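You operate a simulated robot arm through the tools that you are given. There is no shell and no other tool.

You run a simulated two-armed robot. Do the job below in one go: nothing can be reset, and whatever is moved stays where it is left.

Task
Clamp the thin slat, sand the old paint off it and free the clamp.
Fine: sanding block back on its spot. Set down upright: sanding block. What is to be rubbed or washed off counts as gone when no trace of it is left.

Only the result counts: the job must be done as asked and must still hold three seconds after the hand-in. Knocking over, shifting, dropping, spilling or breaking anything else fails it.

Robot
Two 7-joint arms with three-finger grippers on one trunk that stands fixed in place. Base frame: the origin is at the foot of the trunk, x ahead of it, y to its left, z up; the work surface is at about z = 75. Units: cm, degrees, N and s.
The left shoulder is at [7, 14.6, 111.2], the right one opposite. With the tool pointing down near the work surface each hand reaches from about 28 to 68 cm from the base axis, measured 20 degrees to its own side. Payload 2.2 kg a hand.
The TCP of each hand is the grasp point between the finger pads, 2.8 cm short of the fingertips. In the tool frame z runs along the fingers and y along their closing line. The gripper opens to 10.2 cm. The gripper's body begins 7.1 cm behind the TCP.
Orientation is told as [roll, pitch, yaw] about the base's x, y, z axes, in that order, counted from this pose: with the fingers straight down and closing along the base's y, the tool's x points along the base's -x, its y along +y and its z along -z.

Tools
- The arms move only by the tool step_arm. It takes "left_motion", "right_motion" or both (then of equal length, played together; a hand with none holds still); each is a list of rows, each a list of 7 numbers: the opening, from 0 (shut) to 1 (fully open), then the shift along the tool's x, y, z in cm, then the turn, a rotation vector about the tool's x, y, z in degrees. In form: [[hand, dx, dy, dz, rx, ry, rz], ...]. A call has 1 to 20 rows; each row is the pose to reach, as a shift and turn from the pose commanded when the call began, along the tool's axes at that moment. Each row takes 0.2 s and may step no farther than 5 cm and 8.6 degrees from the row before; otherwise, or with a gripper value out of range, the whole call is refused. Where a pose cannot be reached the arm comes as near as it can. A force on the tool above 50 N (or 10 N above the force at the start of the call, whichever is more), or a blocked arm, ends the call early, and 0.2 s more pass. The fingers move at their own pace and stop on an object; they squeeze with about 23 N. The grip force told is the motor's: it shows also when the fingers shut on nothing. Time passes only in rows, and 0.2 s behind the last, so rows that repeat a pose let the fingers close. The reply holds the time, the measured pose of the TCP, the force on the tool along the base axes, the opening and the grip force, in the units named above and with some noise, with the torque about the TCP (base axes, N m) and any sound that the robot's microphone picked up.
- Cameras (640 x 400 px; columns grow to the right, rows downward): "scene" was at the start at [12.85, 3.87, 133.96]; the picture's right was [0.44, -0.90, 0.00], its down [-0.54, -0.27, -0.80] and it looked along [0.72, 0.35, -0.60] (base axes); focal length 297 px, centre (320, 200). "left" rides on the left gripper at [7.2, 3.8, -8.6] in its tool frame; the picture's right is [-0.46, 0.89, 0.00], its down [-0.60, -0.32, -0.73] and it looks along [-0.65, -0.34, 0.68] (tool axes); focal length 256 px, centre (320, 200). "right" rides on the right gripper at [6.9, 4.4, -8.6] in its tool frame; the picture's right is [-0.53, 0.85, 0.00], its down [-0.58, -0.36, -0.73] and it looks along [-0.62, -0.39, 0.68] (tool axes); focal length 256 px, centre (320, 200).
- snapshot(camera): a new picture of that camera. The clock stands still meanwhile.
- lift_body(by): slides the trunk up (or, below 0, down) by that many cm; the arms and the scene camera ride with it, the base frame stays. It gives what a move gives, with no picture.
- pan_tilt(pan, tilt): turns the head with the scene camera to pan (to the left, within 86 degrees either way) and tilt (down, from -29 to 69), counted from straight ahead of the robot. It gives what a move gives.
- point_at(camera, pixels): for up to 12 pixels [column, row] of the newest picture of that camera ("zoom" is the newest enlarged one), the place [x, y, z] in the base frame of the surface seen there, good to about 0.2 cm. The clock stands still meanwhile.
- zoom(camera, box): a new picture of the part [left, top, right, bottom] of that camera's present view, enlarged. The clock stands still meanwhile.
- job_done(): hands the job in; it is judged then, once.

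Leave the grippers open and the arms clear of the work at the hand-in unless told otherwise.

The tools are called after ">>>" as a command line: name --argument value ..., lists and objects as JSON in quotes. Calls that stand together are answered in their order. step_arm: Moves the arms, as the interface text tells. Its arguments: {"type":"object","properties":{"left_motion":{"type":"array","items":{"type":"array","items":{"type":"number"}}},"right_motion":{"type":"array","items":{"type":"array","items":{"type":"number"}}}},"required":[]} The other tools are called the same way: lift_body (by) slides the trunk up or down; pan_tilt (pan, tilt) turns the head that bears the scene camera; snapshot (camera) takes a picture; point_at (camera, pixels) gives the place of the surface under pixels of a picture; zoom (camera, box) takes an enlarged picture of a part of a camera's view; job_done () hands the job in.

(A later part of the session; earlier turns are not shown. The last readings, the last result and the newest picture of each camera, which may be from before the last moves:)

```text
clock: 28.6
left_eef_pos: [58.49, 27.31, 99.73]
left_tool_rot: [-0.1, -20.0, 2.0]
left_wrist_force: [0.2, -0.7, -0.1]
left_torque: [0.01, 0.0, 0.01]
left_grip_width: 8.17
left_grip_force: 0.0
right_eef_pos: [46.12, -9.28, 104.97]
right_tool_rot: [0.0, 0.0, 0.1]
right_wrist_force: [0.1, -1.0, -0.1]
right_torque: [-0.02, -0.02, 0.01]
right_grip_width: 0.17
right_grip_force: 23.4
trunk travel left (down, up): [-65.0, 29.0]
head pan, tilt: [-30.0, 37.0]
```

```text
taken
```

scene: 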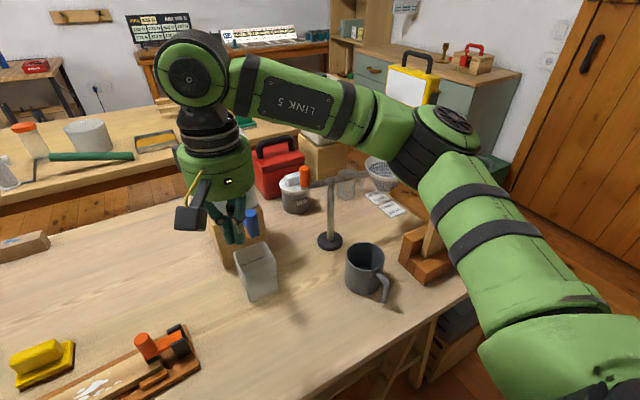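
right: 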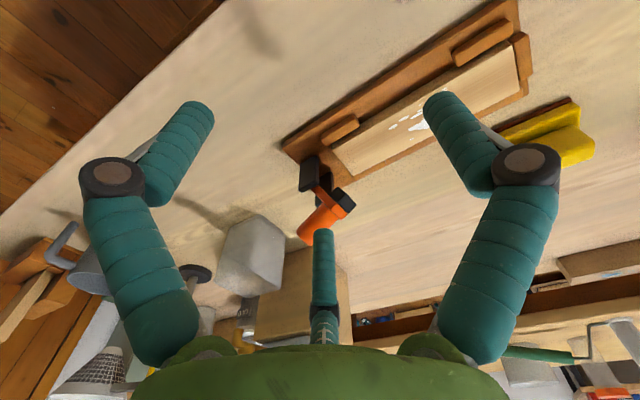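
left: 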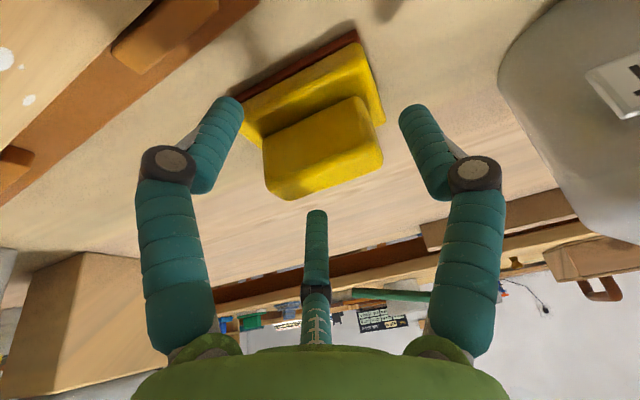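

The right side shows a T-stand at (325,190), a mug, and wooden items beneath the right arm. I'll measure their heights and the arm's.

>>> point_at --camera "scene" --pixels '[[318, 184], [304, 177], [350, 178], [330, 235], [365, 255], [430, 240], [300, 95], [370, 115], [440, 160], [470, 220], [210, 150], [250, 225]]'

>>> point_at --camera "scene" --pixels '[[435, 235], [425, 262], [295, 190], [280, 155], [255, 150], [230, 210], [382, 172], [405, 155], [415, 180], [450, 230], [500, 290], [400, 150]]'

```text
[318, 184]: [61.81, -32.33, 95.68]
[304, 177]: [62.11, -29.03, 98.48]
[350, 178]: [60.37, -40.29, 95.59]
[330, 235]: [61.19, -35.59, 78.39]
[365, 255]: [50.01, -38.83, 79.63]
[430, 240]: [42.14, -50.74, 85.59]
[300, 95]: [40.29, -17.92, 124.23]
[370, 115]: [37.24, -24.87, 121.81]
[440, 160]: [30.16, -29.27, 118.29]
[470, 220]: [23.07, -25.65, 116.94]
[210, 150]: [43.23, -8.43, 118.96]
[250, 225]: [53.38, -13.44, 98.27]
```

```text
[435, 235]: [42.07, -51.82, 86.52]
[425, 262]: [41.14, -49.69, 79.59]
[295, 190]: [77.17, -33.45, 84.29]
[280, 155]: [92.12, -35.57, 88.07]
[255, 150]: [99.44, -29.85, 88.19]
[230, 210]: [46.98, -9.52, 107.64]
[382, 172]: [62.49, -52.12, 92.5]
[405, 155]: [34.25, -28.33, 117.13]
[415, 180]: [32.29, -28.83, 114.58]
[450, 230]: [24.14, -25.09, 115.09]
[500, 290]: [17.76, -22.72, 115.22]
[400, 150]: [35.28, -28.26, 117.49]
```

The right arm stays behind x≈50, but there is a blue tap near (53, −13, 98). I'll pull the right hand back to x≈38 and raise the left hand 4 cm, then lower the trunk 15 cm.

>>> step_arm --right_motion '[[0, 4, 0, 0, 0, 0, 0], [0, 8, 0, 0, 0, 0, 0], [0, 8, 0, -3, 0, 0, 0]]' --left_motion '[[0.8, -0.5, 0, -1.3, 0, 0, 0], [0.8, -1, 0, -2.7, 0, 0, 0], [0.8, -1.4, 0, -3.9, 0, 0, 0]]'

>>> lift_body --by -15

>>> pan_tilt --pan 26 --tilt 37

>>> snapshot --camera "scene"

```text
clock: 29.4
left_eef_pos: [58.48, 27.45, 104.1]
left_tool_rot: [0.1, -20.0, 2.0]
left_wrist_force: [0.7, -0.7, -0.6]
left_torque: [-0.02, 0.0, 0.0]
left_grip_width: 8.16
left_grip_force: 0.0
right_eef_pos: [38.09, -9.15, 108.06]
right_tool_rot: [0.0, 0.0, -0.1]
right_wrist_force: [0.6, 0.2, 0.5]
right_torque: [-0.02, 0.01, -0.02]
right_grip_width: 0.22
right_grip_force: 23.3
trunk travel left (down, up): [-65.0, 29.0]
head pan, tilt: [-30.0, 37.0]
```

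```text
clock: 31.2
left_eef_pos: [58.63, 27.39, 89.25]
left_tool_rot: [0.0, -20.1, 2.0]
left_wrist_force: [0.5, 0.1, 0.1]
left_torque: [0.04, -0.01, -0.01]
left_grip_width: 8.16
left_grip_force: 0.0
right_eef_pos: [38.11, -9.25, 92.99]
right_tool_rot: [-0.1, 0.0, 0.0]
right_wrist_force: [-0.3, -0.5, 0.2]
right_torque: [0.04, -0.02, 0.0]
right_grip_width: 0.2
right_grip_force: 23.1
trunk travel left (down, up): [-50.0, 44.0]
head pan, tilt: [-30.0, 37.0]
```

```text
clock: 32.5
left_eef_pos: [58.53, 27.26, 89.09]
left_tool_rot: [0.0, -20.0, 1.9]
left_wrist_force: [0.1, -0.4, -0.1]
left_torque: [0.01, -0.02, 0.0]
left_grip_width: 8.14
left_grip_force: 0.0
right_eef_pos: [38.28, -9.27, 92.95]
right_tool_rot: [0.0, 0.0, 0.0]
right_wrist_force: [-1.2, -0.2, 0.4]
right_torque: [0.02, 0.0, -0.02]
right_grip_width: 0.22
right_grip_force: 23.2
trunk travel left (down, up): [-50.0, 44.0]
head pan, tilt: [26.0, 37.0]
```

```text
taken
```

scene: 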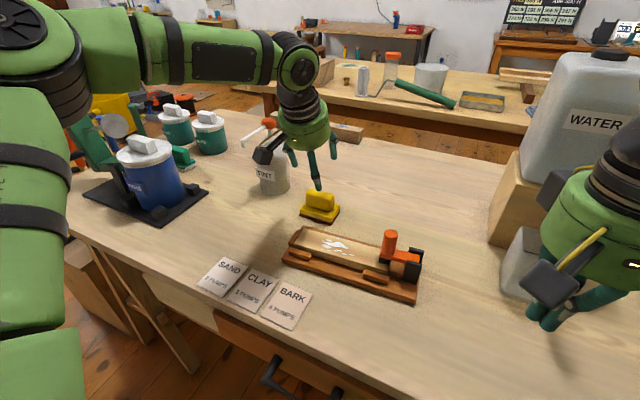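

The trunk is down 15 cm. I'll reduce the hand's tilt to about 5° and move over the block at (60.1, 26.75, 87).

>>> step_arm --left_motion '[[0.8, -0.39, -0.3, 1.0, 0, 7.5, 0], [0.8, -0.77, -0.6, 2.0, 0, 15, 0], [0.8, -0.77, -0.6, 2.0, 0, 15, 0]]'

```text
clock: 33.2
left_eef_pos: [59.84, 26.81, 87.63]
left_tool_rot: [0.0, -5.0, 2.0]
left_wrist_force: [-0.2, 0.1, 0.3]
left_torque: [0.04, 0.0, 0.0]
left_grip_width: 8.16
left_grip_force: 0.0
right_eef_pos: [38.05, -9.24, 93.05]
right_tool_rot: [0.0, -0.1, 0.1]
right_wrist_force: [0.2, -0.3, 0.0]
right_torque: [0.02, 0.0, 0.01]
right_grip_width: 0.21
right_grip_force: 23.1
trunk travel left (down, up): [-50.0, 44.0]
head pan, tilt: [26.0, 37.0]
```

That pose is reached. I'll tilt slightly to 8° for margin and descend to z≈84.

>>> step_arm --left_motion '[[0.8, -0.1, -0.05, 1.2, 0, -1.5, 0], [0.8, 0.0, -0.05, 2.4, 0, -3, 0], [0.8, 0.1, -0.05, 3.6, 0, -3, 0], [0.8, 0.1, -0.05, 3.6, 0, -3, 0]]'

>>> zoom --camera "scene" --box '[270, 150, 370, 240]'

>>> snapshot --camera "left"

```text
clock: 34.2
left_eef_pos: [60.28, 26.78, 83.93]
left_tool_rot: [0.0, -8.0, 2.1]
left_wrist_force: [0.1, -0.8, 0.4]
left_torque: [0.01, 0.02, -0.01]
left_grip_width: 8.15
left_grip_force: 0.0
right_eef_pos: [38.24, -9.24, 93.04]
right_tool_rot: [0.1, 0.1, 0.0]
right_wrist_force: [0.3, 0.1, -0.3]
right_torque: [-0.01, 0.0, 0.01]
right_grip_width: 0.23
right_grip_force: 23.3
trunk travel left (down, up): [-50.0, 44.0]
head pan, tilt: [26.0, 37.0]
```

```text
4.44 times, centred on (320, 195) of scene
```

zoom: 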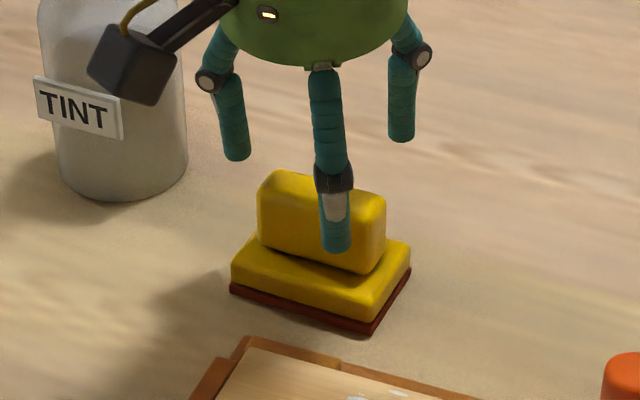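

```text
taken
```

left: 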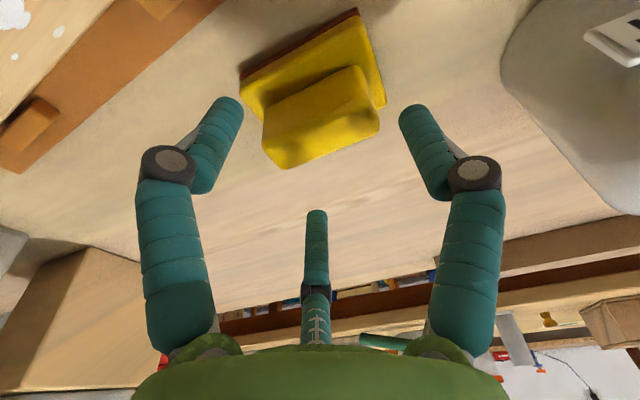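

Centred over the handle at (60.3, 26.8, 83.9). I'll descend to z≈80.7, still open.

>>> step_arm --left_motion '[[0.8, 0.2, 0, 1.1, 0, 0, 0], [0.8, 0.37, 0, 2.2, 0, 0, 0], [0.8, 0.53, 0, 3.16, 0, 0, 0], [0.8, 0.53, 0, 3.16, 0, 0, 0]]'

>>> zoom --camera "scene" --box '[270, 150, 370, 240]'

```text
clock: 35.2
left_eef_pos: [60.04, 26.79, 80.71]
left_tool_rot: [-0.1, -8.0, 1.9]
left_wrist_force: [0.6, 0.4, 0.1]
left_torque: [-0.05, -0.03, 0.02]
left_grip_width: 8.18
left_grip_force: 0.0
right_eef_pos: [38.23, -9.15, 92.94]
right_tool_rot: [0.0, -0.1, 0.1]
right_wrist_force: [0.2, -0.6, 0.7]
right_torque: [0.02, 0.0, 0.0]
right_grip_width: 0.22
right_grip_force: 22.9
trunk travel left (down, up): [-50.0, 44.0]
head pan, tilt: [26.0, 37.0]
```

```text
4.44 times, centred on (320, 195) of scene
```

zoom: 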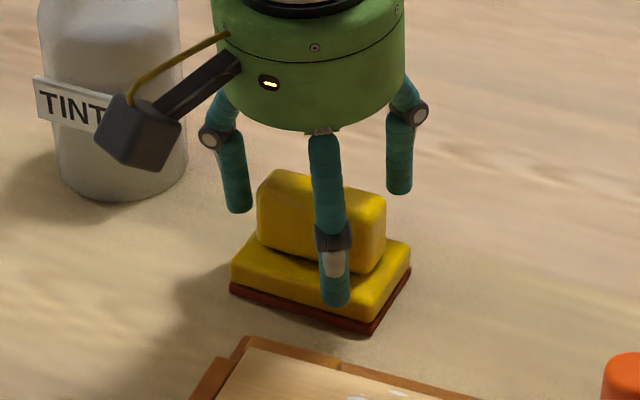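

In position at (60.04, 26.79, 80.71). I'll close gradually on the handle.

>>> step_arm --left_motion '[[0.7, 0, 0, 0, 0, 0, 0], [0.64, 0, 0, 0, 0, 0, 0], [0.6, 0, 0, 0, 0, 0, 0], [0.57, 0, 0, 0, 0, 0, 0], [0.5, 0, 0, 0, 0, 0, 0]]'

>>> zoom --camera "scene" --box '[270, 150, 370, 240]'

```text
clock: 36.5
left_eef_pos: [60.1, 26.75, 80.68]
left_tool_rot: [-0.1, -8.0, 1.9]
left_wrist_force: [0.4, -0.7, -0.3]
left_torque: [0.0, 0.0, 0.01]
left_grip_width: 5.15
left_grip_force: 0.4
right_eef_pos: [38.18, -9.15, 92.96]
right_tool_rot: [0.0, 0.0, 0.0]
right_wrist_force: [-0.6, 0.0, -0.2]
right_torque: [0.02, 0.01, 0.04]
right_grip_width: 0.19
right_grip_force: 23.2
trunk travel left (down, up): [-50.0, 44.0]
head pan, tilt: [26.0, 37.0]
```

```text
4.44 times, centred on (320, 195) of scene
```

zoom: 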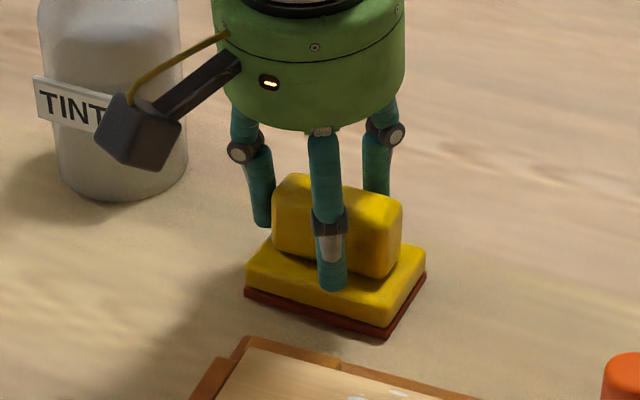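

The block slid about 0.6 cm towards −y, pushed by one prong with nothing opposing it. The hand really has three prongs, 120° apart. A better grip is one prong on a flat side and two on the other, which needs yaw about 92°. I'll open, rise and turn about the tool axis.

>>> step_arm --left_motion '[[0.7, 0, 0, 0, 0, 0, 0], [0.8, 0, 0, 0, 0, 0, 0], [0.8, -0.35, 0, -2.5, 0, 0, 0], [0.8, -0.7, 0, -5, 0, 0, 0], [0.8, -1.0, 0, -7, 0, 0, 0]]'

>>> step_arm --left_motion '[[0.8, 0, 0, 0, 0, 0, -8.2], [0.8, 0, 0, 0, 0, 0, -16.4], [0.8, 0, 0, 0, 0, 0, -24.6], [0.8, 0, 0, 0, 0, 0, -32.8], [0.8, 0, 0, 0, 0, 0, -41], [0.8, 0, 0, 0, 0, 0, -49.2], [0.8, 0, 0, 0, 0, 0, -57.4], [0.8, 0, 0, 0, 0, 0, -65.6], [0.8, 0, 0, 0, 0, 0, -73.8], [0.8, 0, 0, 0, 0, 0, -82], [0.8, 0, 0, 0, 0, 0, -90], [0.8, 0, 0, 0, 0, 0, -90]]'

>>> snapshot --camera "scene"

>>> zoom --camera "scene" --box '[280, 170, 360, 240]'

```text
clock: 37.6
left_eef_pos: [60.06, 26.75, 87.94]
left_tool_rot: [0.0, -7.9, 2.0]
left_wrist_force: [0.6, -0.5, -0.1]
left_torque: [-0.03, 0.02, 0.0]
left_grip_width: 8.15
left_grip_force: 0.0
right_eef_pos: [38.02, -9.22, 92.99]
right_tool_rot: [-0.1, 0.0, -0.1]
right_wrist_force: [-0.7, 0.0, -0.2]
right_torque: [-0.02, 0.04, 0.0]
right_grip_width: 0.23
right_grip_force: 23.2
trunk travel left (down, up): [-50.0, 44.0]
head pan, tilt: [26.0, 37.0]
```

```text
clock: 40.2
left_eef_pos: [60.22, 26.9, 87.92]
left_tool_rot: [-8.0, 0.0, 92.2]
left_wrist_force: [-0.5, 0.0, 0.0]
left_torque: [0.03, -0.01, 0.01]
left_grip_width: 8.16
left_grip_force: 0.0
right_eef_pos: [38.17, -9.28, 93.07]
right_tool_rot: [0.0, 0.0, -0.1]
right_wrist_force: [-0.3, -0.2, -0.3]
right_torque: [0.01, 0.03, -0.03]
right_grip_width: 0.22
right_grip_force: 22.9
trunk travel left (down, up): [-50.0, 44.0]
head pan, tilt: [26.0, 37.0]
```

```text
taken
```

scene: 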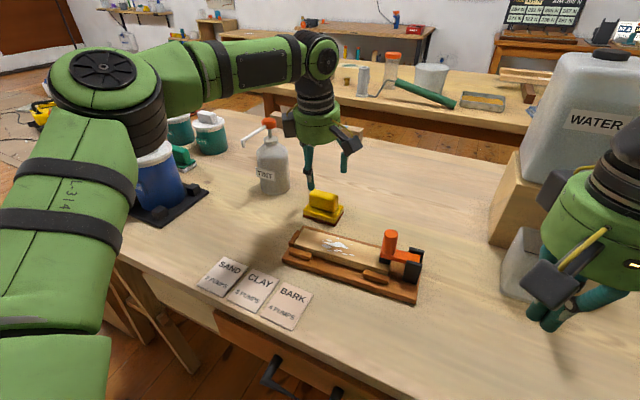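

```text
5.71 times, centred on (320, 205) of scene
```

zoom: 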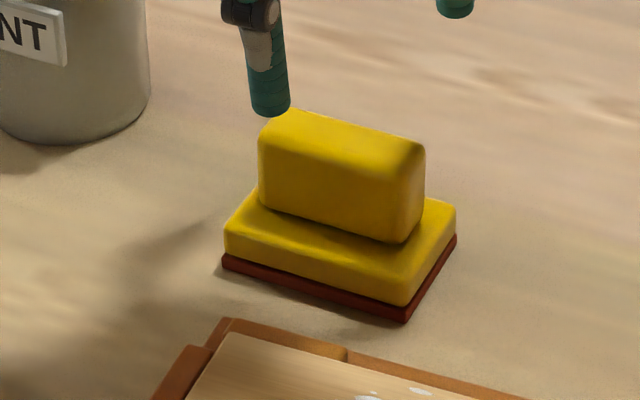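

I'll measure the block's new place and the prong positions.

>>> point_at --camera "zoom" --pixels '[[270, 110], [455, 12], [300, 112], [412, 142], [265, 140], [395, 178], [224, 265], [403, 320], [455, 240], [260, 195], [400, 235], [345, 145]]'

>>> snapshot --camera "left"

>>> point_at --camera "left" --pixels '[[225, 110], [420, 115], [316, 220]]'

```text
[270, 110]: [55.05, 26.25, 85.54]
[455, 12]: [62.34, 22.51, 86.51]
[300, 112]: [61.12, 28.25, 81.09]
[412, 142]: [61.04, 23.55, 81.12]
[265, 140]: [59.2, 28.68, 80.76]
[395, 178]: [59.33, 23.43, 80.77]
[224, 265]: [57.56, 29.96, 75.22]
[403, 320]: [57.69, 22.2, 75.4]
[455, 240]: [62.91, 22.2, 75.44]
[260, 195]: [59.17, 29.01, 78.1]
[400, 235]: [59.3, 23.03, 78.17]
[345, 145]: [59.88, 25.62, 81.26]
```

```text
taken
```

left: 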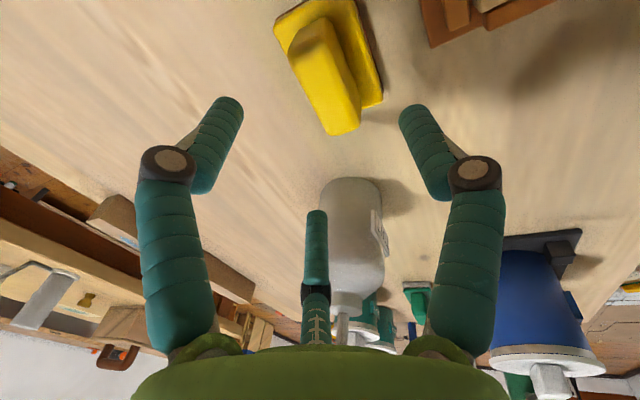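

```text
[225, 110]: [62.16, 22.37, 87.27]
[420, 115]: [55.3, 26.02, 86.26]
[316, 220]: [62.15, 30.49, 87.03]
```

The block now sits at about (60.25, 26.08), roughly 0.8 cm from its spot in y; I'll correct that when I set it down. For a square grip the hand should be nearly vertical, so the trunk must go a bit lower. I'll check the left elbow clearance.

>>> point_at --camera "scene" --pixels '[[105, 70], [120, 125], [60, 90], [185, 75], [240, 70], [155, 150], [60, 180], [50, 300], [160, 180], [175, 190], [270, 125], [205, 120]]'

>>> pan_tilt --pan 60 --tilt 40

>>> snapshot --camera "scene"

```text
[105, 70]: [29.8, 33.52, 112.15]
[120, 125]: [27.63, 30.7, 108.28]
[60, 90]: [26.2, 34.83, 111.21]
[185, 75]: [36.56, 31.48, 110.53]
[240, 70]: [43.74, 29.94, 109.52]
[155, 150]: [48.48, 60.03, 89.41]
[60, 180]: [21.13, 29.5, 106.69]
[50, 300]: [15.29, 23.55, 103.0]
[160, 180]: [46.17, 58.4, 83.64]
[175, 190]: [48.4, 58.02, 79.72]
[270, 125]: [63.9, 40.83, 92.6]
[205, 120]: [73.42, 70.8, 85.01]
```

```text
clock: 41.2
left_eef_pos: [60.27, 26.72, 87.89]
left_tool_rot: [-8.0, 0.0, 92.1]
left_wrist_force: [0.2, 0.5, 0.6]
left_torque: [-0.02, 0.01, -0.03]
left_grip_width: 8.16
left_grip_force: 0.1
right_eef_pos: [38.28, -9.29, 93.02]
right_tool_rot: [0.1, 0.0, 0.0]
right_wrist_force: [-0.2, -0.2, 1.3]
right_torque: [-0.05, 0.03, 0.05]
right_grip_width: 0.22
right_grip_force: 22.5
trunk travel left (down, up): [-50.0, 44.0]
head pan, tilt: [60.0, 40.0]
```

```text
taken
```

scene: 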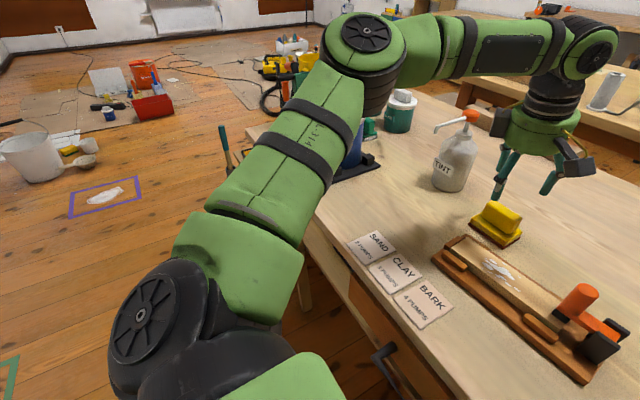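

The elbow is clear, with only bare bench below it. I'll raise both hands, untilt the left to about 3°, and lower the trunk 8.5 cm more.

>>> step_arm --left_motion '[[0.8, 0, -0.42, -3, -1.7, 0, 0], [0.8, 0, -0.83, -6, -3.4, 0, 0], [0.8, 0, -1.25, -9, -5, 0, 0], [0.8, 0, -1.25, -9, -5, 0, 0]]' --right_motion '[[0, 0, 0, -2, 0, 0, 0], [0, 0, 0, -4, 0, 0, 0], [0, 0, 0, -6, 0, 0, 0], [0, 0, 0, -6, 0, 0, 0]]'

>>> lift_body --by -8.5

>>> pan_tilt --pan 27 --tilt 33

>>> snapshot --camera "scene"

```text
clock: 42.2
left_eef_pos: [57.75, 27.0, 94.88]
left_tool_rot: [-3.1, -0.1, 92.1]
left_wrist_force: [0.6, 0.4, -0.5]
left_torque: [0.0, 0.02, 0.01]
left_grip_width: 8.16
left_grip_force: 0.2
left hand out of reach, approached as far as the arm can: row 2, 3, 4
right_eef_pos: [38.22, -9.31, 99.15]
right_tool_rot: [0.0, 0.0, 0.0]
right_wrist_force: [0.3, 0.1, 0.9]
right_torque: [0.01, 0.0, 0.0]
right_grip_width: 0.21
right_grip_force: 23.4
trunk travel left (down, up): [-50.0, 44.0]
head pan, tilt: [60.0, 40.0]
```

```text
clock: 43.5
left_eef_pos: [57.7, 27.11, 86.42]
left_tool_rot: [-3.0, 0.0, 91.9]
left_wrist_force: [0.4, 0.0, 0.0]
left_torque: [-0.01, -0.03, 0.02]
left_grip_width: 8.18
left_grip_force: 0.1
right_eef_pos: [38.09, -9.26, 90.55]
right_tool_rot: [0.0, 0.0, 0.0]
right_wrist_force: [-0.1, -0.1, 0.0]
right_torque: [0.04, -0.01, 0.0]
right_grip_width: 0.22
right_grip_force: 22.8
trunk travel left (down, up): [-41.5, 52.5]
head pan, tilt: [60.0, 40.0]
```

```text
clock: 44.4
left_eef_pos: [57.74, 27.18, 86.39]
left_tool_rot: [-3.1, -0.1, 92.0]
left_wrist_force: [-0.4, -1.2, 0.9]
left_torque: [0.01, 0.0, -0.04]
left_grip_width: 8.15
left_grip_force: 0.0
right_eef_pos: [38.19, -9.18, 90.55]
right_tool_rot: [0.1, 0.0, 0.0]
right_wrist_force: [0.0, -1.0, 0.0]
right_torque: [-0.03, 0.0, -0.03]
right_grip_width: 0.2
right_grip_force: 22.7
trunk travel left (down, up): [-41.5, 52.5]
head pan, tilt: [27.0, 33.0]
```

```text
taken
```

scene: 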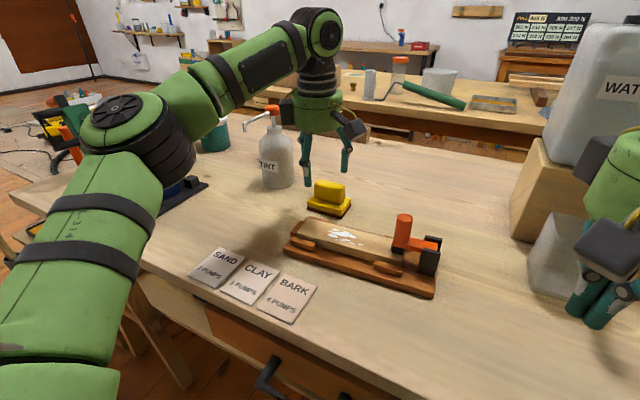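

Reach peaks when the hand is about 12 cm below the shoulder, so I overshot. I'll raise the trunk 4.5 cm, then move the left hand to about (60.6, 26.05, 84.5) with 4° tilt.

>>> lift_body --by 4.5

>>> step_arm --left_motion '[[0.8, 0.3, 0, 2, 0.5, 0, 0], [0.8, 0.6, 0, 4, 1, 0, 0], [0.8, 1.0, -1, 6, 1, 0, 0], [0.8, 1.1, -2, 6.1, 1, 0, 0], [0.8, 1.2, -2.5, 6.3, 1, 0, 0], [0.8, 1.2, -2.5, 6.3, 1, 0, 0]]'

```text
clock: 45.3
left_eef_pos: [57.73, 27.22, 91.02]
left_tool_rot: [-3.0, 0.0, 91.9]
left_wrist_force: [-0.5, -0.3, 0.0]
left_torque: [-0.02, 0.03, -0.01]
left_grip_width: 8.15
left_grip_force: 0.0
right_eef_pos: [38.25, -9.27, 95.09]
right_tool_rot: [0.0, -0.1, -0.1]
right_wrist_force: [0.4, 0.1, -0.2]
right_torque: [-0.03, -0.01, 0.01]
right_grip_width: 0.2
right_grip_force: 23.0
trunk travel left (down, up): [-46.0, 48.0]
head pan, tilt: [27.0, 33.0]
```

```text
clock: 46.7
left_eef_pos: [59.44, 26.38, 84.61]
left_tool_rot: [-4.2, 0.0, 92.0]
left_wrist_force: [-0.1, 0.5, 0.6]
left_torque: [0.02, 0.02, 0.03]
left_grip_width: 8.18
left_grip_force: 0.1
left hand out of reach, approached as far as the arm can: row 4, 5, 6
right_eef_pos: [38.08, -9.28, 95.07]
right_tool_rot: [0.0, 0.0, 0.0]
right_wrist_force: [1.2, -0.5, 0.4]
right_torque: [-0.01, 0.02, 0.02]
right_grip_width: 0.21
right_grip_force: 23.3
trunk travel left (down, up): [-46.0, 48.0]
head pan, tilt: [27.0, 33.0]
```

The straight-down reach falls about 1 cm short for this grip. Turning the hand half round (yaw about −88°, single prong on the far side) shifts the needed wrist position about 0.8 cm closer. I'll rise, pull back and turn in two calls.

>>> step_arm --left_motion '[[0.8, 0, 0.5, -2, 0, 0, 0], [0.8, -0.2, 1.5, -4, 0, 0, 0], [0.8, -0.5, 3, -6, 0, 0, 0], [0.8, -0.65, 4, -6.3, 0, 0, 8.4], [0.8, -0.65, 4, -6.3, 0, 0, 16.8], [0.8, -0.65, 4, -6.3, 0, 0, 25.2], [0.8, -0.65, 4, -6.3, 0, 0, 33.6], [0.8, -0.65, 4, -6.3, 0, 0, 42], [0.8, -0.65, 4, -6.3, 0, 0, 50.4], [0.8, -0.65, 4, -6.3, 0, 0, 58.8], [0.8, -0.65, 4, -6.3, 0, 0, 67.2], [0.8, -0.65, 4, -6.3, 0, 0, 75.6], [0.8, -0.65, 4, -6.3, 0, 0, 84], [0.8, -0.65, 4, -6.3, 0, 0, 92]]'

>>> step_arm --left_motion '[[0.8, 0, 0, 0, 0, 0, 8.4], [0.8, 0, 0, 0, 0, 0, 16.8], [0.8, 0, 0, 0, 0, 0, 25.2], [0.8, 0, 0, 0, 0, 0, 33.6], [0.8, 0, 0, 0, 0, 0, 42], [0.8, 0, 0, 0, 0, 0, 50.4], [0.8, 0, 0, 0, 0, 0, 58.8], [0.8, 0, 0, 0, 0, 0, 67.2], [0.8, 0, 0, 0, 0, 0, 75.6], [0.8, 0, 0, 0, 0, 0, 84], [0.8, 0, 0, 0, 0, 0, 89], [0.8, 0, 0, 0, 0, 0, 89]]'

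>>> snapshot --camera "scene"

```text
clock: 49.7
left_eef_pos: [54.88, 26.8, 90.95]
left_tool_rot: [0.1, -4.0, -0.2]
left_wrist_force: [-0.2, -0.3, -0.3]
left_torque: [-0.06, 0.01, -0.04]
left_grip_width: 8.16
left_grip_force: 0.1
right_eef_pos: [38.12, -9.3, 95.11]
right_tool_rot: [0.0, 0.0, 0.1]
right_wrist_force: [-0.1, -0.4, -0.2]
right_torque: [-0.01, 0.02, -0.03]
right_grip_width: 0.21
right_grip_force: 22.8
trunk travel left (down, up): [-46.0, 48.0]
head pan, tilt: [27.0, 33.0]
```

```text
clock: 52.3
left_eef_pos: [54.97, 26.96, 90.78]
left_tool_rot: [4.1, 0.1, -89.2]
left_wrist_force: [0.0, 0.7, -0.3]
left_torque: [0.01, -0.02, 0.01]
left_grip_width: 8.17
left_grip_force: 0.1
right_eef_pos: [38.14, -9.2, 95.12]
right_tool_rot: [0.0, 0.0, 0.0]
right_wrist_force: [-0.4, 0.5, -1.0]
right_torque: [0.01, 0.04, -0.01]
right_grip_width: 0.2
right_grip_force: 23.0
trunk travel left (down, up): [-46.0, 48.0]
head pan, tilt: [27.0, 33.0]
```

```text
taken
```

scene: 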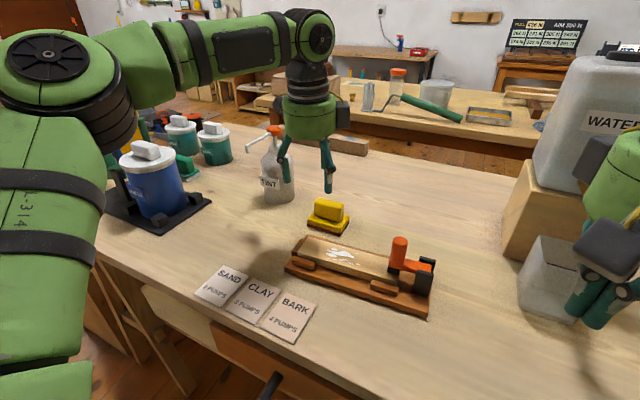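

Yaw is −89° with 4° tilt. I'll move out over the block towards (59.85, 26.05, 85).

>>> step_arm --left_motion '[[0.8, -0.3, 1.2, 1.8, 0, 0, 0], [0.8, -0.6, 2.4, 3.5, 0, 0, 0], [0.8, -0.98, 3.5, 5, 0, 0, 0], [0.8, -0.98, 4.45, 6.1, 0, 0, 0], [0.8, -0.98, 4.45, 6.1, 0, 0, 0]]'

>>> zoom --camera "scene" --box '[270, 120, 390, 250]'

```text
clock: 53.5
left_eef_pos: [59.31, 26.1, 84.96]
left_tool_rot: [4.2, 0.0, -89.1]
left_wrist_force: [0.0, -0.4, 0.0]
left_torque: [0.0, 0.02, -0.01]
left_grip_width: 8.16
left_grip_force: 0.2
right_eef_pos: [38.24, -9.18, 95.13]
right_tool_rot: [0.1, 0.0, 0.0]
right_wrist_force: [1.2, 0.2, 0.9]
right_torque: [0.01, 0.01, -0.01]
right_grip_width: 0.22
right_grip_force: 22.9
trunk travel left (down, up): [-46.0, 48.0]
head pan, tilt: [27.0, 33.0]
```

```text
3.08 times, centred on (330, 185) of scene
```

zoom: 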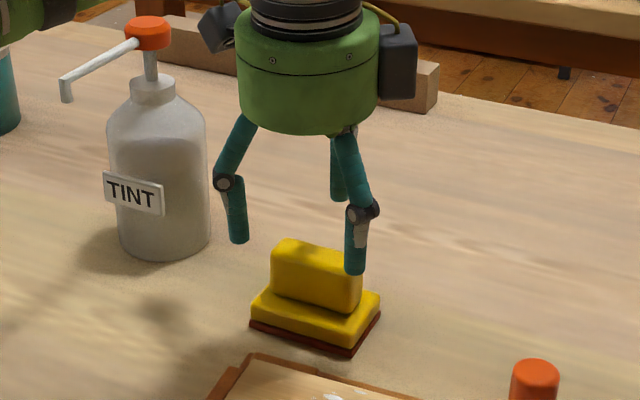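

Both front prongs straddle correctly. I'll descend to z≈80.7 while nudging x to 59.8.

>>> step_arm --left_motion '[[0.8, -0.05, 0.1, 1.4, 0, 0, 0], [0.8, -0.05, 0.2, 2.8, 0, 0, 0], [0.8, -0.05, 0.2, 4.25, 0, 0, 0], [0.8, -0.05, 0.2, 4.25, 0, 0, 0]]'

>>> zoom --camera "scene" --box '[270, 120, 390, 250]'

>>> snapshot --camera "left"

```text
clock: 54.5
left_eef_pos: [59.84, 26.25, 80.86]
left_tool_rot: [4.2, 0.0, -89.0]
left_wrist_force: [0.4, -0.2, 0.0]
left_torque: [0.0, 0.02, 0.01]
left_grip_width: 8.17
left_grip_force: 0.0
left hand out of reach, approached as far as the arm can: row 1, 2, 3, 4
right_eef_pos: [38.14, -9.25, 95.2]
right_tool_rot: [-0.1, 0.0, 0.0]
right_wrist_force: [-0.2, 1.0, 1.5]
right_torque: [-0.01, 0.02, 0.01]
right_grip_width: 0.21
right_grip_force: 22.9
trunk travel left (down, up): [-46.0, 48.0]
head pan, tilt: [27.0, 33.0]
```

```text
3.08 times, centred on (330, 185) of scene
```

zoom: 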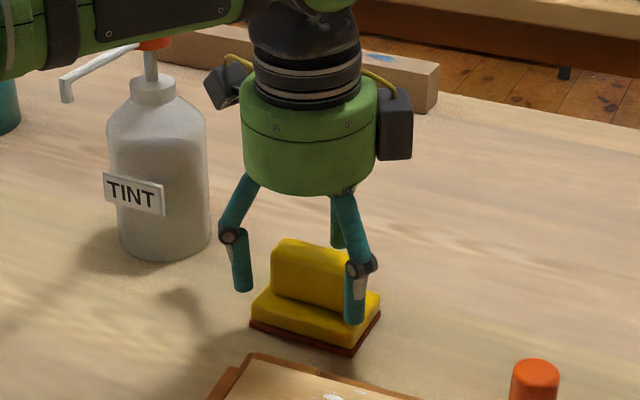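

```text
taken
```

left: 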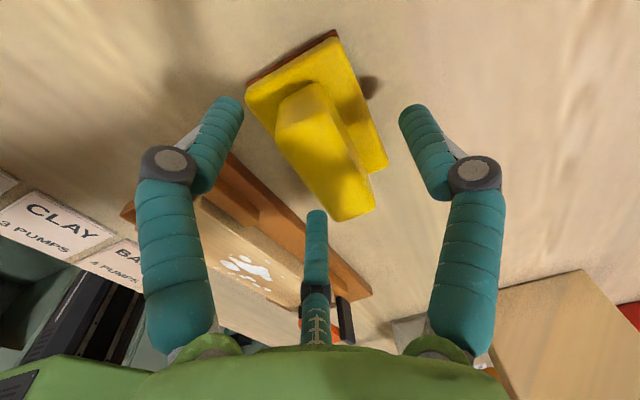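

It reaches (59.84, 26.25, 80.86). I'll close the gripper gradually.

>>> step_arm --left_motion '[[0.6, 0, 0, 0, 0, 0, 0], [0.45, 0, 0, 0, 0, 0, 0], [0.35, 0, 0, 0, 0, 0, 0], [0.25, 0, 0, 0, 0, 0, 0], [0.1, 0, 0, 0, 0, 0, 0], [0, 0, 0, 0, 0, 0, 0]]'

>>> zoom --camera "scene" --box '[270, 120, 390, 250]'

>>> snapshot --camera "left"

```text
clock: 55.9
left_eef_pos: [59.74, 26.12, 80.88]
left_tool_rot: [4.4, 0.0, -89.0]
left_wrist_force: [2.3, 0.3, 8.4]
left_torque: [0.0, 0.0, 0.01]
left_grip_width: 3.77
left_grip_force: 22.9
right_eef_pos: [38.07, -9.33, 95.13]
right_tool_rot: [0.1, -0.1, 0.1]
right_wrist_force: [0.4, -0.1, 0.6]
right_torque: [0.01, -0.02, 0.01]
right_grip_width: 0.21
right_grip_force: 22.6
trunk travel left (down, up): [-46.0, 48.0]
head pan, tilt: [27.0, 33.0]
```

```text
3.08 times, centred on (330, 185) of scene
```

zoom: 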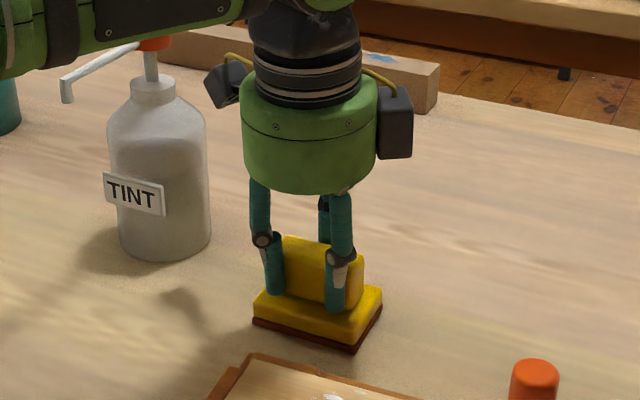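

```text
taken
```

left: 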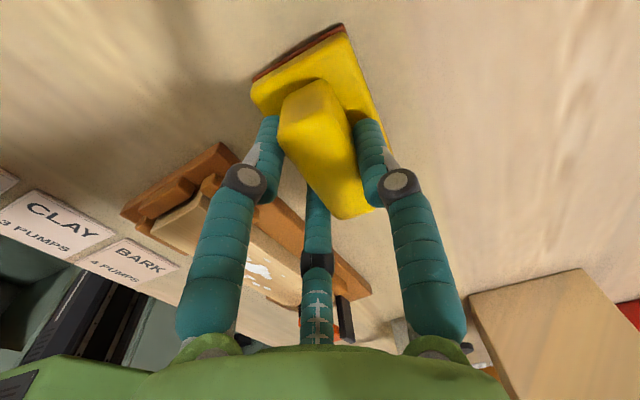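

Gripped at width 3.77 with 23 N. I'll lift 4 cm and inspect.

>>> step_arm --left_motion '[[0, 0, 0.05, -0.7, 0, 0, 0], [0, 0, 0.1, -1.5, 0, 0, 0], [0, 0, 0.0, -2.7, 0, 0, 0], [0, 0, -0.2, -4, 0, 0, 0], [0, 0, -0.2, -4, 0, 0, 0]]'

>>> zoom --camera "scene" --box '[270, 120, 390, 250]'

>>> snapshot --camera "left"

```text
clock: 57.1
left_eef_pos: [59.34, 26.05, 84.6]
left_tool_rot: [4.0, 0.0, -89.0]
left_wrist_force: [0.5, 0.4, -1.0]
left_torque: [-0.03, 0.04, 0.02]
left_grip_width: 3.77
left_grip_force: 22.5
right_eef_pos: [38.19, -9.2, 95.04]
right_tool_rot: [0.0, 0.0, 0.1]
right_wrist_force: [0.2, -0.2, -0.5]
right_torque: [-0.03, 0.01, 0.01]
right_grip_width: 0.22
right_grip_force: 22.9
trunk travel left (down, up): [-46.0, 48.0]
head pan, tilt: [27.0, 33.0]
```

```text
3.08 times, centred on (330, 185) of scene
```

zoom: 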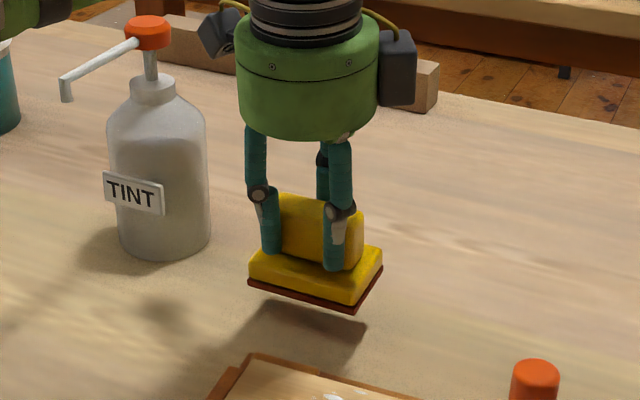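

```text
taken
```

left: 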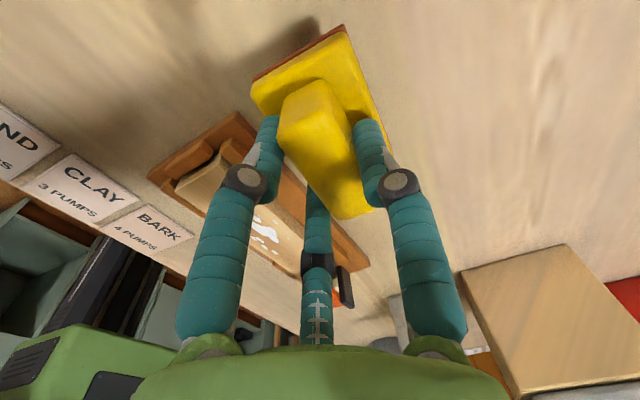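

The block hangs firmly in the grip. I'll measure its base corners to see how it sits in the hand.

>>> zoom --camera "scene" --box '[305, 175, 355, 225]'

>>> point_at --camera "zoom" --pixels '[[140, 160], [440, 240], [530, 150], [145, 195], [440, 275], [150, 225], [420, 310], [530, 190], [350, 250], [480, 215], [250, 230], [500, 200]]'

```text
8.00 times, centred on (330, 200) of scene
```

zoom: 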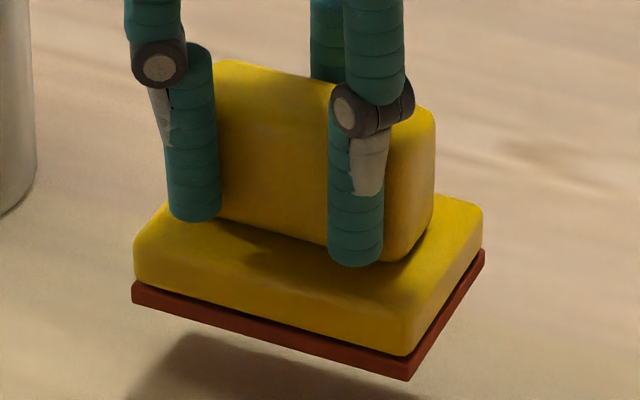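

```text
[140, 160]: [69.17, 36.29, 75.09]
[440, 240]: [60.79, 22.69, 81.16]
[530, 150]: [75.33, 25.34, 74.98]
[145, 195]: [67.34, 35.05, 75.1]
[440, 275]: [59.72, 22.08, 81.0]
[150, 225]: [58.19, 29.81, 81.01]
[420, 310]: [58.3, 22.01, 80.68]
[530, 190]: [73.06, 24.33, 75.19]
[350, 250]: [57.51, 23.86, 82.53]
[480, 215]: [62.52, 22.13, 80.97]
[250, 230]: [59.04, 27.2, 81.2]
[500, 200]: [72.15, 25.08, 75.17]
```

>>> point_at --camera "zoom" --pixels '[[136, 300], [406, 378], [482, 258], [136, 285], [408, 357], [482, 238], [170, 215], [300, 260], [400, 285], [475, 210], [445, 200], [150, 240]]'

>>> point_at --camera "zoom" --pixels '[[225, 70], [300, 85], [430, 120], [225, 115], [290, 120], [415, 140], [430, 240], [230, 210], [300, 230], [410, 245], [190, 320], [300, 350]]'

```text
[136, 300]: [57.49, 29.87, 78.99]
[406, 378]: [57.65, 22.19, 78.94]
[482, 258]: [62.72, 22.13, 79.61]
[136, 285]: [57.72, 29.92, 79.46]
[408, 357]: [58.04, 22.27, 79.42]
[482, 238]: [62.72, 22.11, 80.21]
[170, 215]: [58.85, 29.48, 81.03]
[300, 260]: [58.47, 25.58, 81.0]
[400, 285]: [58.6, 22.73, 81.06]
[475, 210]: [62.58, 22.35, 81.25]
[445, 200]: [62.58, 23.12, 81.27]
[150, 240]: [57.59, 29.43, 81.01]
```

```text
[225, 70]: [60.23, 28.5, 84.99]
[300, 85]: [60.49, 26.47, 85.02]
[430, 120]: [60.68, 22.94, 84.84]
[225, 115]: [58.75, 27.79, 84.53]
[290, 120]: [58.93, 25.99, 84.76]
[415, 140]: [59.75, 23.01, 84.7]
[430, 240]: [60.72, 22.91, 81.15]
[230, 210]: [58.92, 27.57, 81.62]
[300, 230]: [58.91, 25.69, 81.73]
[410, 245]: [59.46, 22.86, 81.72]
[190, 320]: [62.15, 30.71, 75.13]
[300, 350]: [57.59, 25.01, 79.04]
```

With the hand tilted 4°, the block also tilts 4°, so a vertical hand holds it flat with its bottom 5.4 cm below the TCP. Now I'll measure the slat, paint and jig again.

>>> zoom --camera "scene" --box '[275, 220, 445, 330]'

>>> point_at --camera "zoom" --pixels '[[130, 70], [90, 125], [375, 205], [200, 125], [185, 135], [245, 150], [295, 160], [240, 120], [255, 135], [90, 65], [35, 185], [575, 355]]'

```text
3.64 times, centred on (360, 275) of scene
```

zoom: 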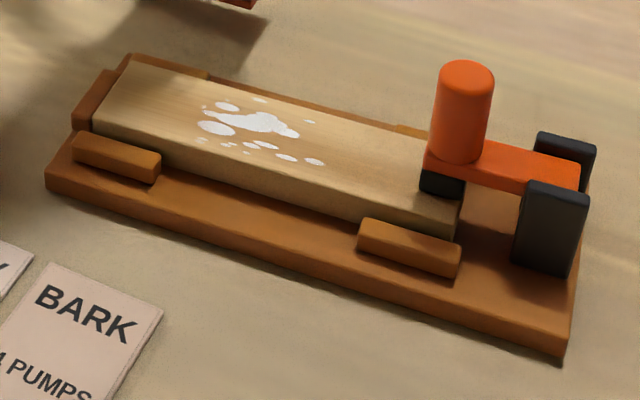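

```text
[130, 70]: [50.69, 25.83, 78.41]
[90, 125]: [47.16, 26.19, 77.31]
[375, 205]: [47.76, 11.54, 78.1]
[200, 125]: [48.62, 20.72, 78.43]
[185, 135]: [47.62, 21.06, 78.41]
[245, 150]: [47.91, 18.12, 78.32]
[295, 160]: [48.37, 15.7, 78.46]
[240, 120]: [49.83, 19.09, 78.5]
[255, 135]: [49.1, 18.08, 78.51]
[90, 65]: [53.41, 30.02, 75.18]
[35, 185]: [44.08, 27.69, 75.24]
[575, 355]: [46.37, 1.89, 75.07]
```

>>> point_at --camera "zoom" --pixels '[[95, 115], [130, 60], [458, 208], [420, 195], [201, 110], [197, 140], [227, 144], [322, 163], [310, 121], [262, 100], [132, 55], [47, 175]]'

>>> point_at --camera "zoom" --pixels '[[565, 340], [430, 175], [425, 190], [455, 195], [440, 90], [490, 90], [350, 190], [400, 130], [110, 65], [80, 130], [75, 140], [590, 150]]'

```text
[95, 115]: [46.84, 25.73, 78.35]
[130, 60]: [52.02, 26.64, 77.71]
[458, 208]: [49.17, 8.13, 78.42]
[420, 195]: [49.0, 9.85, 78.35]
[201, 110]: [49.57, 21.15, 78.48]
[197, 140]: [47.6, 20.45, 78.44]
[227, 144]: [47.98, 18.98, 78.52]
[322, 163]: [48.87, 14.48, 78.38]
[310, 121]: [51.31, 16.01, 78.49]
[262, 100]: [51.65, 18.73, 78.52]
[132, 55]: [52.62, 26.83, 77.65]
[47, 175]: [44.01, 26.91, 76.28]
```

```text
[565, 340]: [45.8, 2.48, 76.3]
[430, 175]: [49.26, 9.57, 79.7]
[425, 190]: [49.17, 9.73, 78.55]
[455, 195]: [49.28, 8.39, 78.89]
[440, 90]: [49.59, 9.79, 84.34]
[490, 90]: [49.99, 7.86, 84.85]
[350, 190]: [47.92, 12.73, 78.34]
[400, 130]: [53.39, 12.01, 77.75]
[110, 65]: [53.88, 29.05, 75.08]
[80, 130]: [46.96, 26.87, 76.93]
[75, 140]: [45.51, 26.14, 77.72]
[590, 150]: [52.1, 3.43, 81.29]
```

Paint spans y 14.4–21.2 over nearly the full slat width; the slat centre is at about x 49.6 at y 18. I'll carry the block over at z≈88, making the hand vertical and aligning it with the slat's yaw.

>>> step_arm --left_motion '[[0, 0, 0.2, -3.4, 0, 0, 0], [0, -1.9, -2.3, -3.6, 1, 0, -0.8], [0, -3.9, -4.8, -3.7, 2, 0, -1.5], [0, -5.9, -7.4, -3.9, 3, 0, -2.3], [0, -7.88, -9.98, -4.1, 4, 0, -3], [0, -7.88, -9.98, -4.1, 4, 0, -3]]'

>>> zoom --camera "scene" --box '[275, 180, 445, 330]'

```text
clock: 58.5
left_eef_pos: [48.99, 18.22, 88.05]
left_tool_rot: [0.0, -0.2, -85.9]
left_wrist_force: [-0.4, -0.2, -1.7]
left_torque: [0.04, -0.01, 0.0]
left_grip_width: 3.8
left_grip_force: 23.0
left hand out of reach, approached as far as the arm can: row 1
right_eef_pos: [38.29, -9.15, 95.07]
right_tool_rot: [0.0, -0.1, 0.0]
right_wrist_force: [-0.6, 1.0, -0.2]
right_torque: [0.04, 0.0, -0.03]
right_grip_width: 0.25
right_grip_force: 23.1
trunk travel left (down, up): [-46.0, 48.0]
head pan, tilt: [27.0, 33.0]
```

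```text
2.67 times, centred on (360, 255) of scene
```

zoom: 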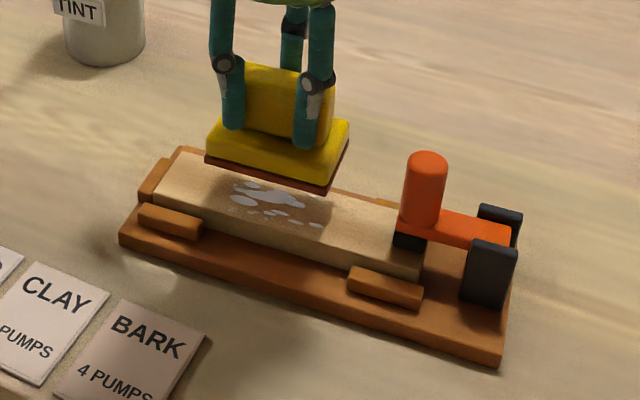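

Now over the slat. I'll measure the block's bottom corners to check alignment and level.

>>> zoom --camera "scene" --box '[320, 200, 380, 260]'

>>> point_at --camera "scene" --pixels '[[329, 240]]'

```text
6.67 times, centred on (350, 230) of scene
```

zoom: 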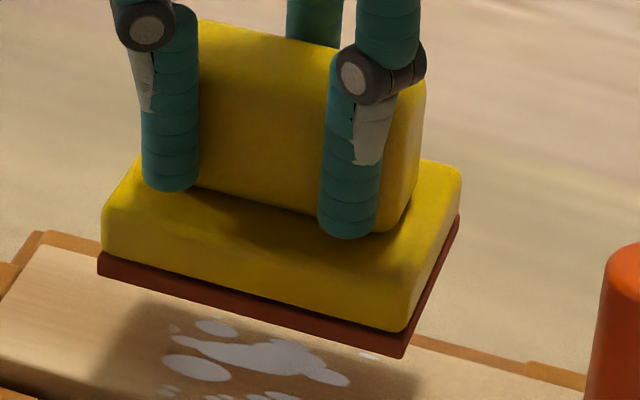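

```text
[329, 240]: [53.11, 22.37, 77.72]
```

>>> point_at --camera "zoom" --pixels '[[102, 268], [400, 352], [455, 228], [102, 255], [403, 330], [120, 200], [395, 290], [450, 175], [250, 300], [430, 290], [420, 180], [150, 195]]'

```text
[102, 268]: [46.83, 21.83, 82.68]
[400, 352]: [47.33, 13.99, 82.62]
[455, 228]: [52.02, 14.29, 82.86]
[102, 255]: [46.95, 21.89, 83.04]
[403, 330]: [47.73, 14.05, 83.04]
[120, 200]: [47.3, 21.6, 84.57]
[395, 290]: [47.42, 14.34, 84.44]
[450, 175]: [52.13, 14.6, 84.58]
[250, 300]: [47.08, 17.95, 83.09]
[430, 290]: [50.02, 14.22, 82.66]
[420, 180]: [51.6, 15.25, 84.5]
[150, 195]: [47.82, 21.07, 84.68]
```

The block is level and centred at (49.4, 18.1) with yaw 3.7°, matching the slat. I'll descend gently to contact, expected at TCP z≈83.9.

>>> step_arm --left_motion '[[0, 0, 0.15, 1.5, 0, 0, 0], [0, 0, 0.15, 3, 0, 0, 0], [0, 0, 0.15, 3.7, 0, 0, 0], [0, 0, 0.15, 4.0, 0, 0, 0], [0, 0, 0.15, 4.2, 0, 0, 0]]'

```text
clock: 59.7
left_eef_pos: [49.24, 17.95, 84.19]
left_tool_rot: [0.3, -0.1, -85.9]
left_wrist_force: [1.3, 4.3, 15.7]
left_torque: [0.37, 0.0, 0.02]
left_grip_width: 3.75
left_grip_force: 22.9
right_eef_pos: [38.1, -9.34, 95.15]
right_tool_rot: [-0.1, -0.2, 0.0]
right_wrist_force: [0.0, -0.4, 0.2]
right_torque: [-0.01, 0.0, 0.01]
right_grip_width: 0.21
right_grip_force: 23.4
trunk travel left (down, up): [-46.0, 48.0]
head pan, tilt: [27.0, 33.0]
```

Contact with 15.7 N. I'll ease slightly to about 10 N and do a first stroke along the slat, ±2 cm, then check the paint and jig.

>>> step_arm --left_motion '[[0, 0, 0, -0.1, 0, 0, 0], [0, 0.7, 0, -0.1, 0, 0, 0], [0, 1.4, 0, -0.1, 0, 0, 0], [0, 2.0, 0, -0.1, 0, 0, 0], [0, 1.4, 0, -0.1, 0, 0, 0], [0, 0.7, 0, -0.1, 0, 0, 0], [0, 0, 0, -0.1, 0, 0, 0], [0, -0.7, 0, -0.1, 0, 0, 0], [0, -1.4, 0, -0.1, 0, 0, 0], [0, -2, 0, -0.1, 0, 0, 0], [0, -2, 0, -0.1, 0, 0, 0]]'

>>> zoom --camera "scene" --box '[275, 180, 445, 330]'

```text
clock: 62.1
left_eef_pos: [49.38, 16.18, 84.21]
left_tool_rot: [0.3, 0.0, -86.1]
left_wrist_force: [-1.2, 7.4, 16.9]
left_torque: [0.33, 0.01, 0.02]
left_grip_width: 3.74
left_grip_force: 22.7
right_eef_pos: [37.85, -9.29, 95.22]
right_tool_rot: [-0.1, -0.1, 0.1]
right_wrist_force: [0.4, -0.2, -0.2]
right_torque: [0.02, -0.02, 0.02]
right_grip_width: 0.21
right_grip_force: 23.0
trunk travel left (down, up): [-46.0, 48.0]
head pan, tilt: [27.0, 33.0]
```

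```text
2.67 times, centred on (360, 255) of scene
```

zoom: 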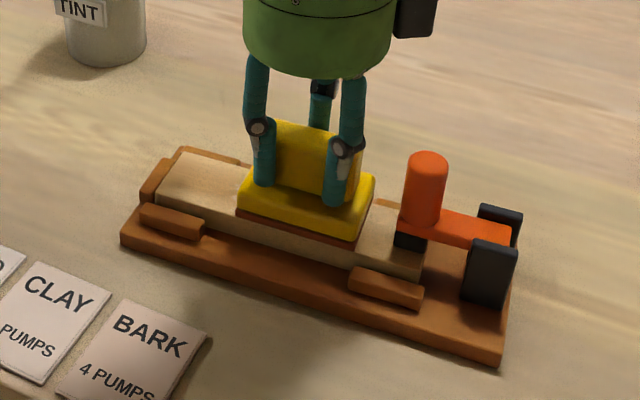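

The jig hardly moved and the block slides with about 7 N of friction. I'll do several full strokes with slight sideways offsets.

>>> step_arm --left_motion '[[0, 0.9, 0, 0, 0, 0, 0], [0, 1.8, 0, 0, 0, 0, 0], [0, 2.7, 0, 0, 0, 0, 0], [0, 3.6, 0, 0, 0, 0, 0], [0, 4.5, 0.3, 0, 0, 0, 0], [0, 3.6, 0.3, 0, 0, 0, 0], [0, 2.7, 0.3, 0, 0, 0, 0], [0, 1.8, 0.3, 0, 0, 0, 0], [0, 0.9, 0.3, 0, 0, 0, 0], [0, 0, 0.3, 0, 0, 0, 0], [0, 0.9, -0.3, 0, 0, 0, 0], [0, 1.8, -0.3, 0, 0, 0, 0], [0, 2.7, -0.3, 0, 0, 0, 0], [0, 3.6, -0.3, 0, 0, 0, 0], [0, 4.5, -0.3, 0, 0, 0, 0], [0, 3.6, 0, 0, 0, 0, 0], [0, 2.7, 0, 0, 0, 0, 0], [0, 1.8, 0, 0, 0, 0, 0], [0, 0.9, 0, 0, 0, 0, 0], [0, 0, 0, 0, 0, 0, 0]]'

>>> step_arm --left_motion '[[0, 0.9, 0, 0, 0, 0, 0], [0, 1.8, 0, 0, 0, 0, 0], [0, 2.7, 0, 0, 0, 0, 0], [0, 3.6, 0, 0, 0, 0, 0], [0, 4.5, 0, 0, 0, 0, 0], [0, 4.5, 0, -1, 0, 0, 0], [0, 4.5, 0, -4, 0, 0, 0], [0, 4.5, 3, -7, 0, 0, 0], [0, 4.5, 7, -7, 0, 0, 0], [0, 4.5, 7, -7, 0, 0, 0]]'

>>> zoom --camera "scene" --box '[275, 180, 445, 330]'

```text
clock: 66.3
left_eef_pos: [49.52, 15.95, 84.09]
left_tool_rot: [0.1, 0.0, -86.0]
left_wrist_force: [-0.6, 0.9, 3.3]
left_torque: [0.14, -0.08, 0.02]
left_grip_width: 3.77
left_grip_force: 23.2
right_eef_pos: [38.23, -9.24, 95.13]
right_tool_rot: [0.0, 0.0, 0.1]
right_wrist_force: [-0.1, 0.5, -0.1]
right_torque: [0.0, -0.04, 0.03]
right_grip_width: 0.22
right_grip_force: 23.4
trunk travel left (down, up): [-46.0, 48.0]
head pan, tilt: [27.0, 33.0]
```

```text
clock: 68.5
left_eef_pos: [53.3, 20.94, 91.03]
left_tool_rot: [0.0, -0.1, -85.9]
left_wrist_force: [0.2, -0.3, -1.4]
left_torque: [-0.03, 0.07, -0.01]
left_grip_width: 3.78
left_grip_force: 23.0
left hand out of reach, approached as far as the arm can: row 9, 10
right_eef_pos: [38.2, -9.27, 95.07]
right_tool_rot: [0.0, 0.0, 0.0]
right_wrist_force: [0.4, -0.5, 0.4]
right_torque: [0.01, 0.04, 0.02]
right_grip_width: 0.22
right_grip_force: 23.3
trunk travel left (down, up): [-46.0, 48.0]
head pan, tilt: [27.0, 33.0]
```

```text
2.67 times, centred on (360, 255) of scene
```

zoom: 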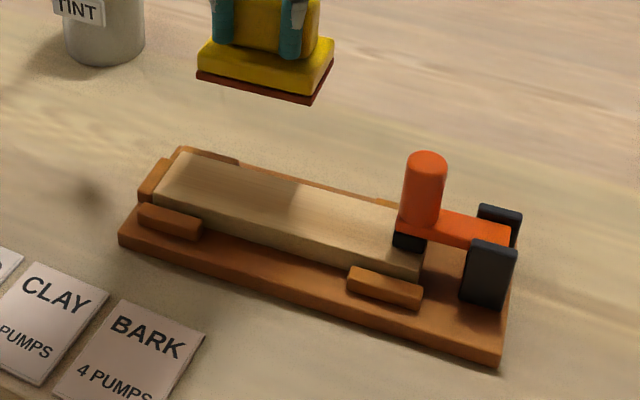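

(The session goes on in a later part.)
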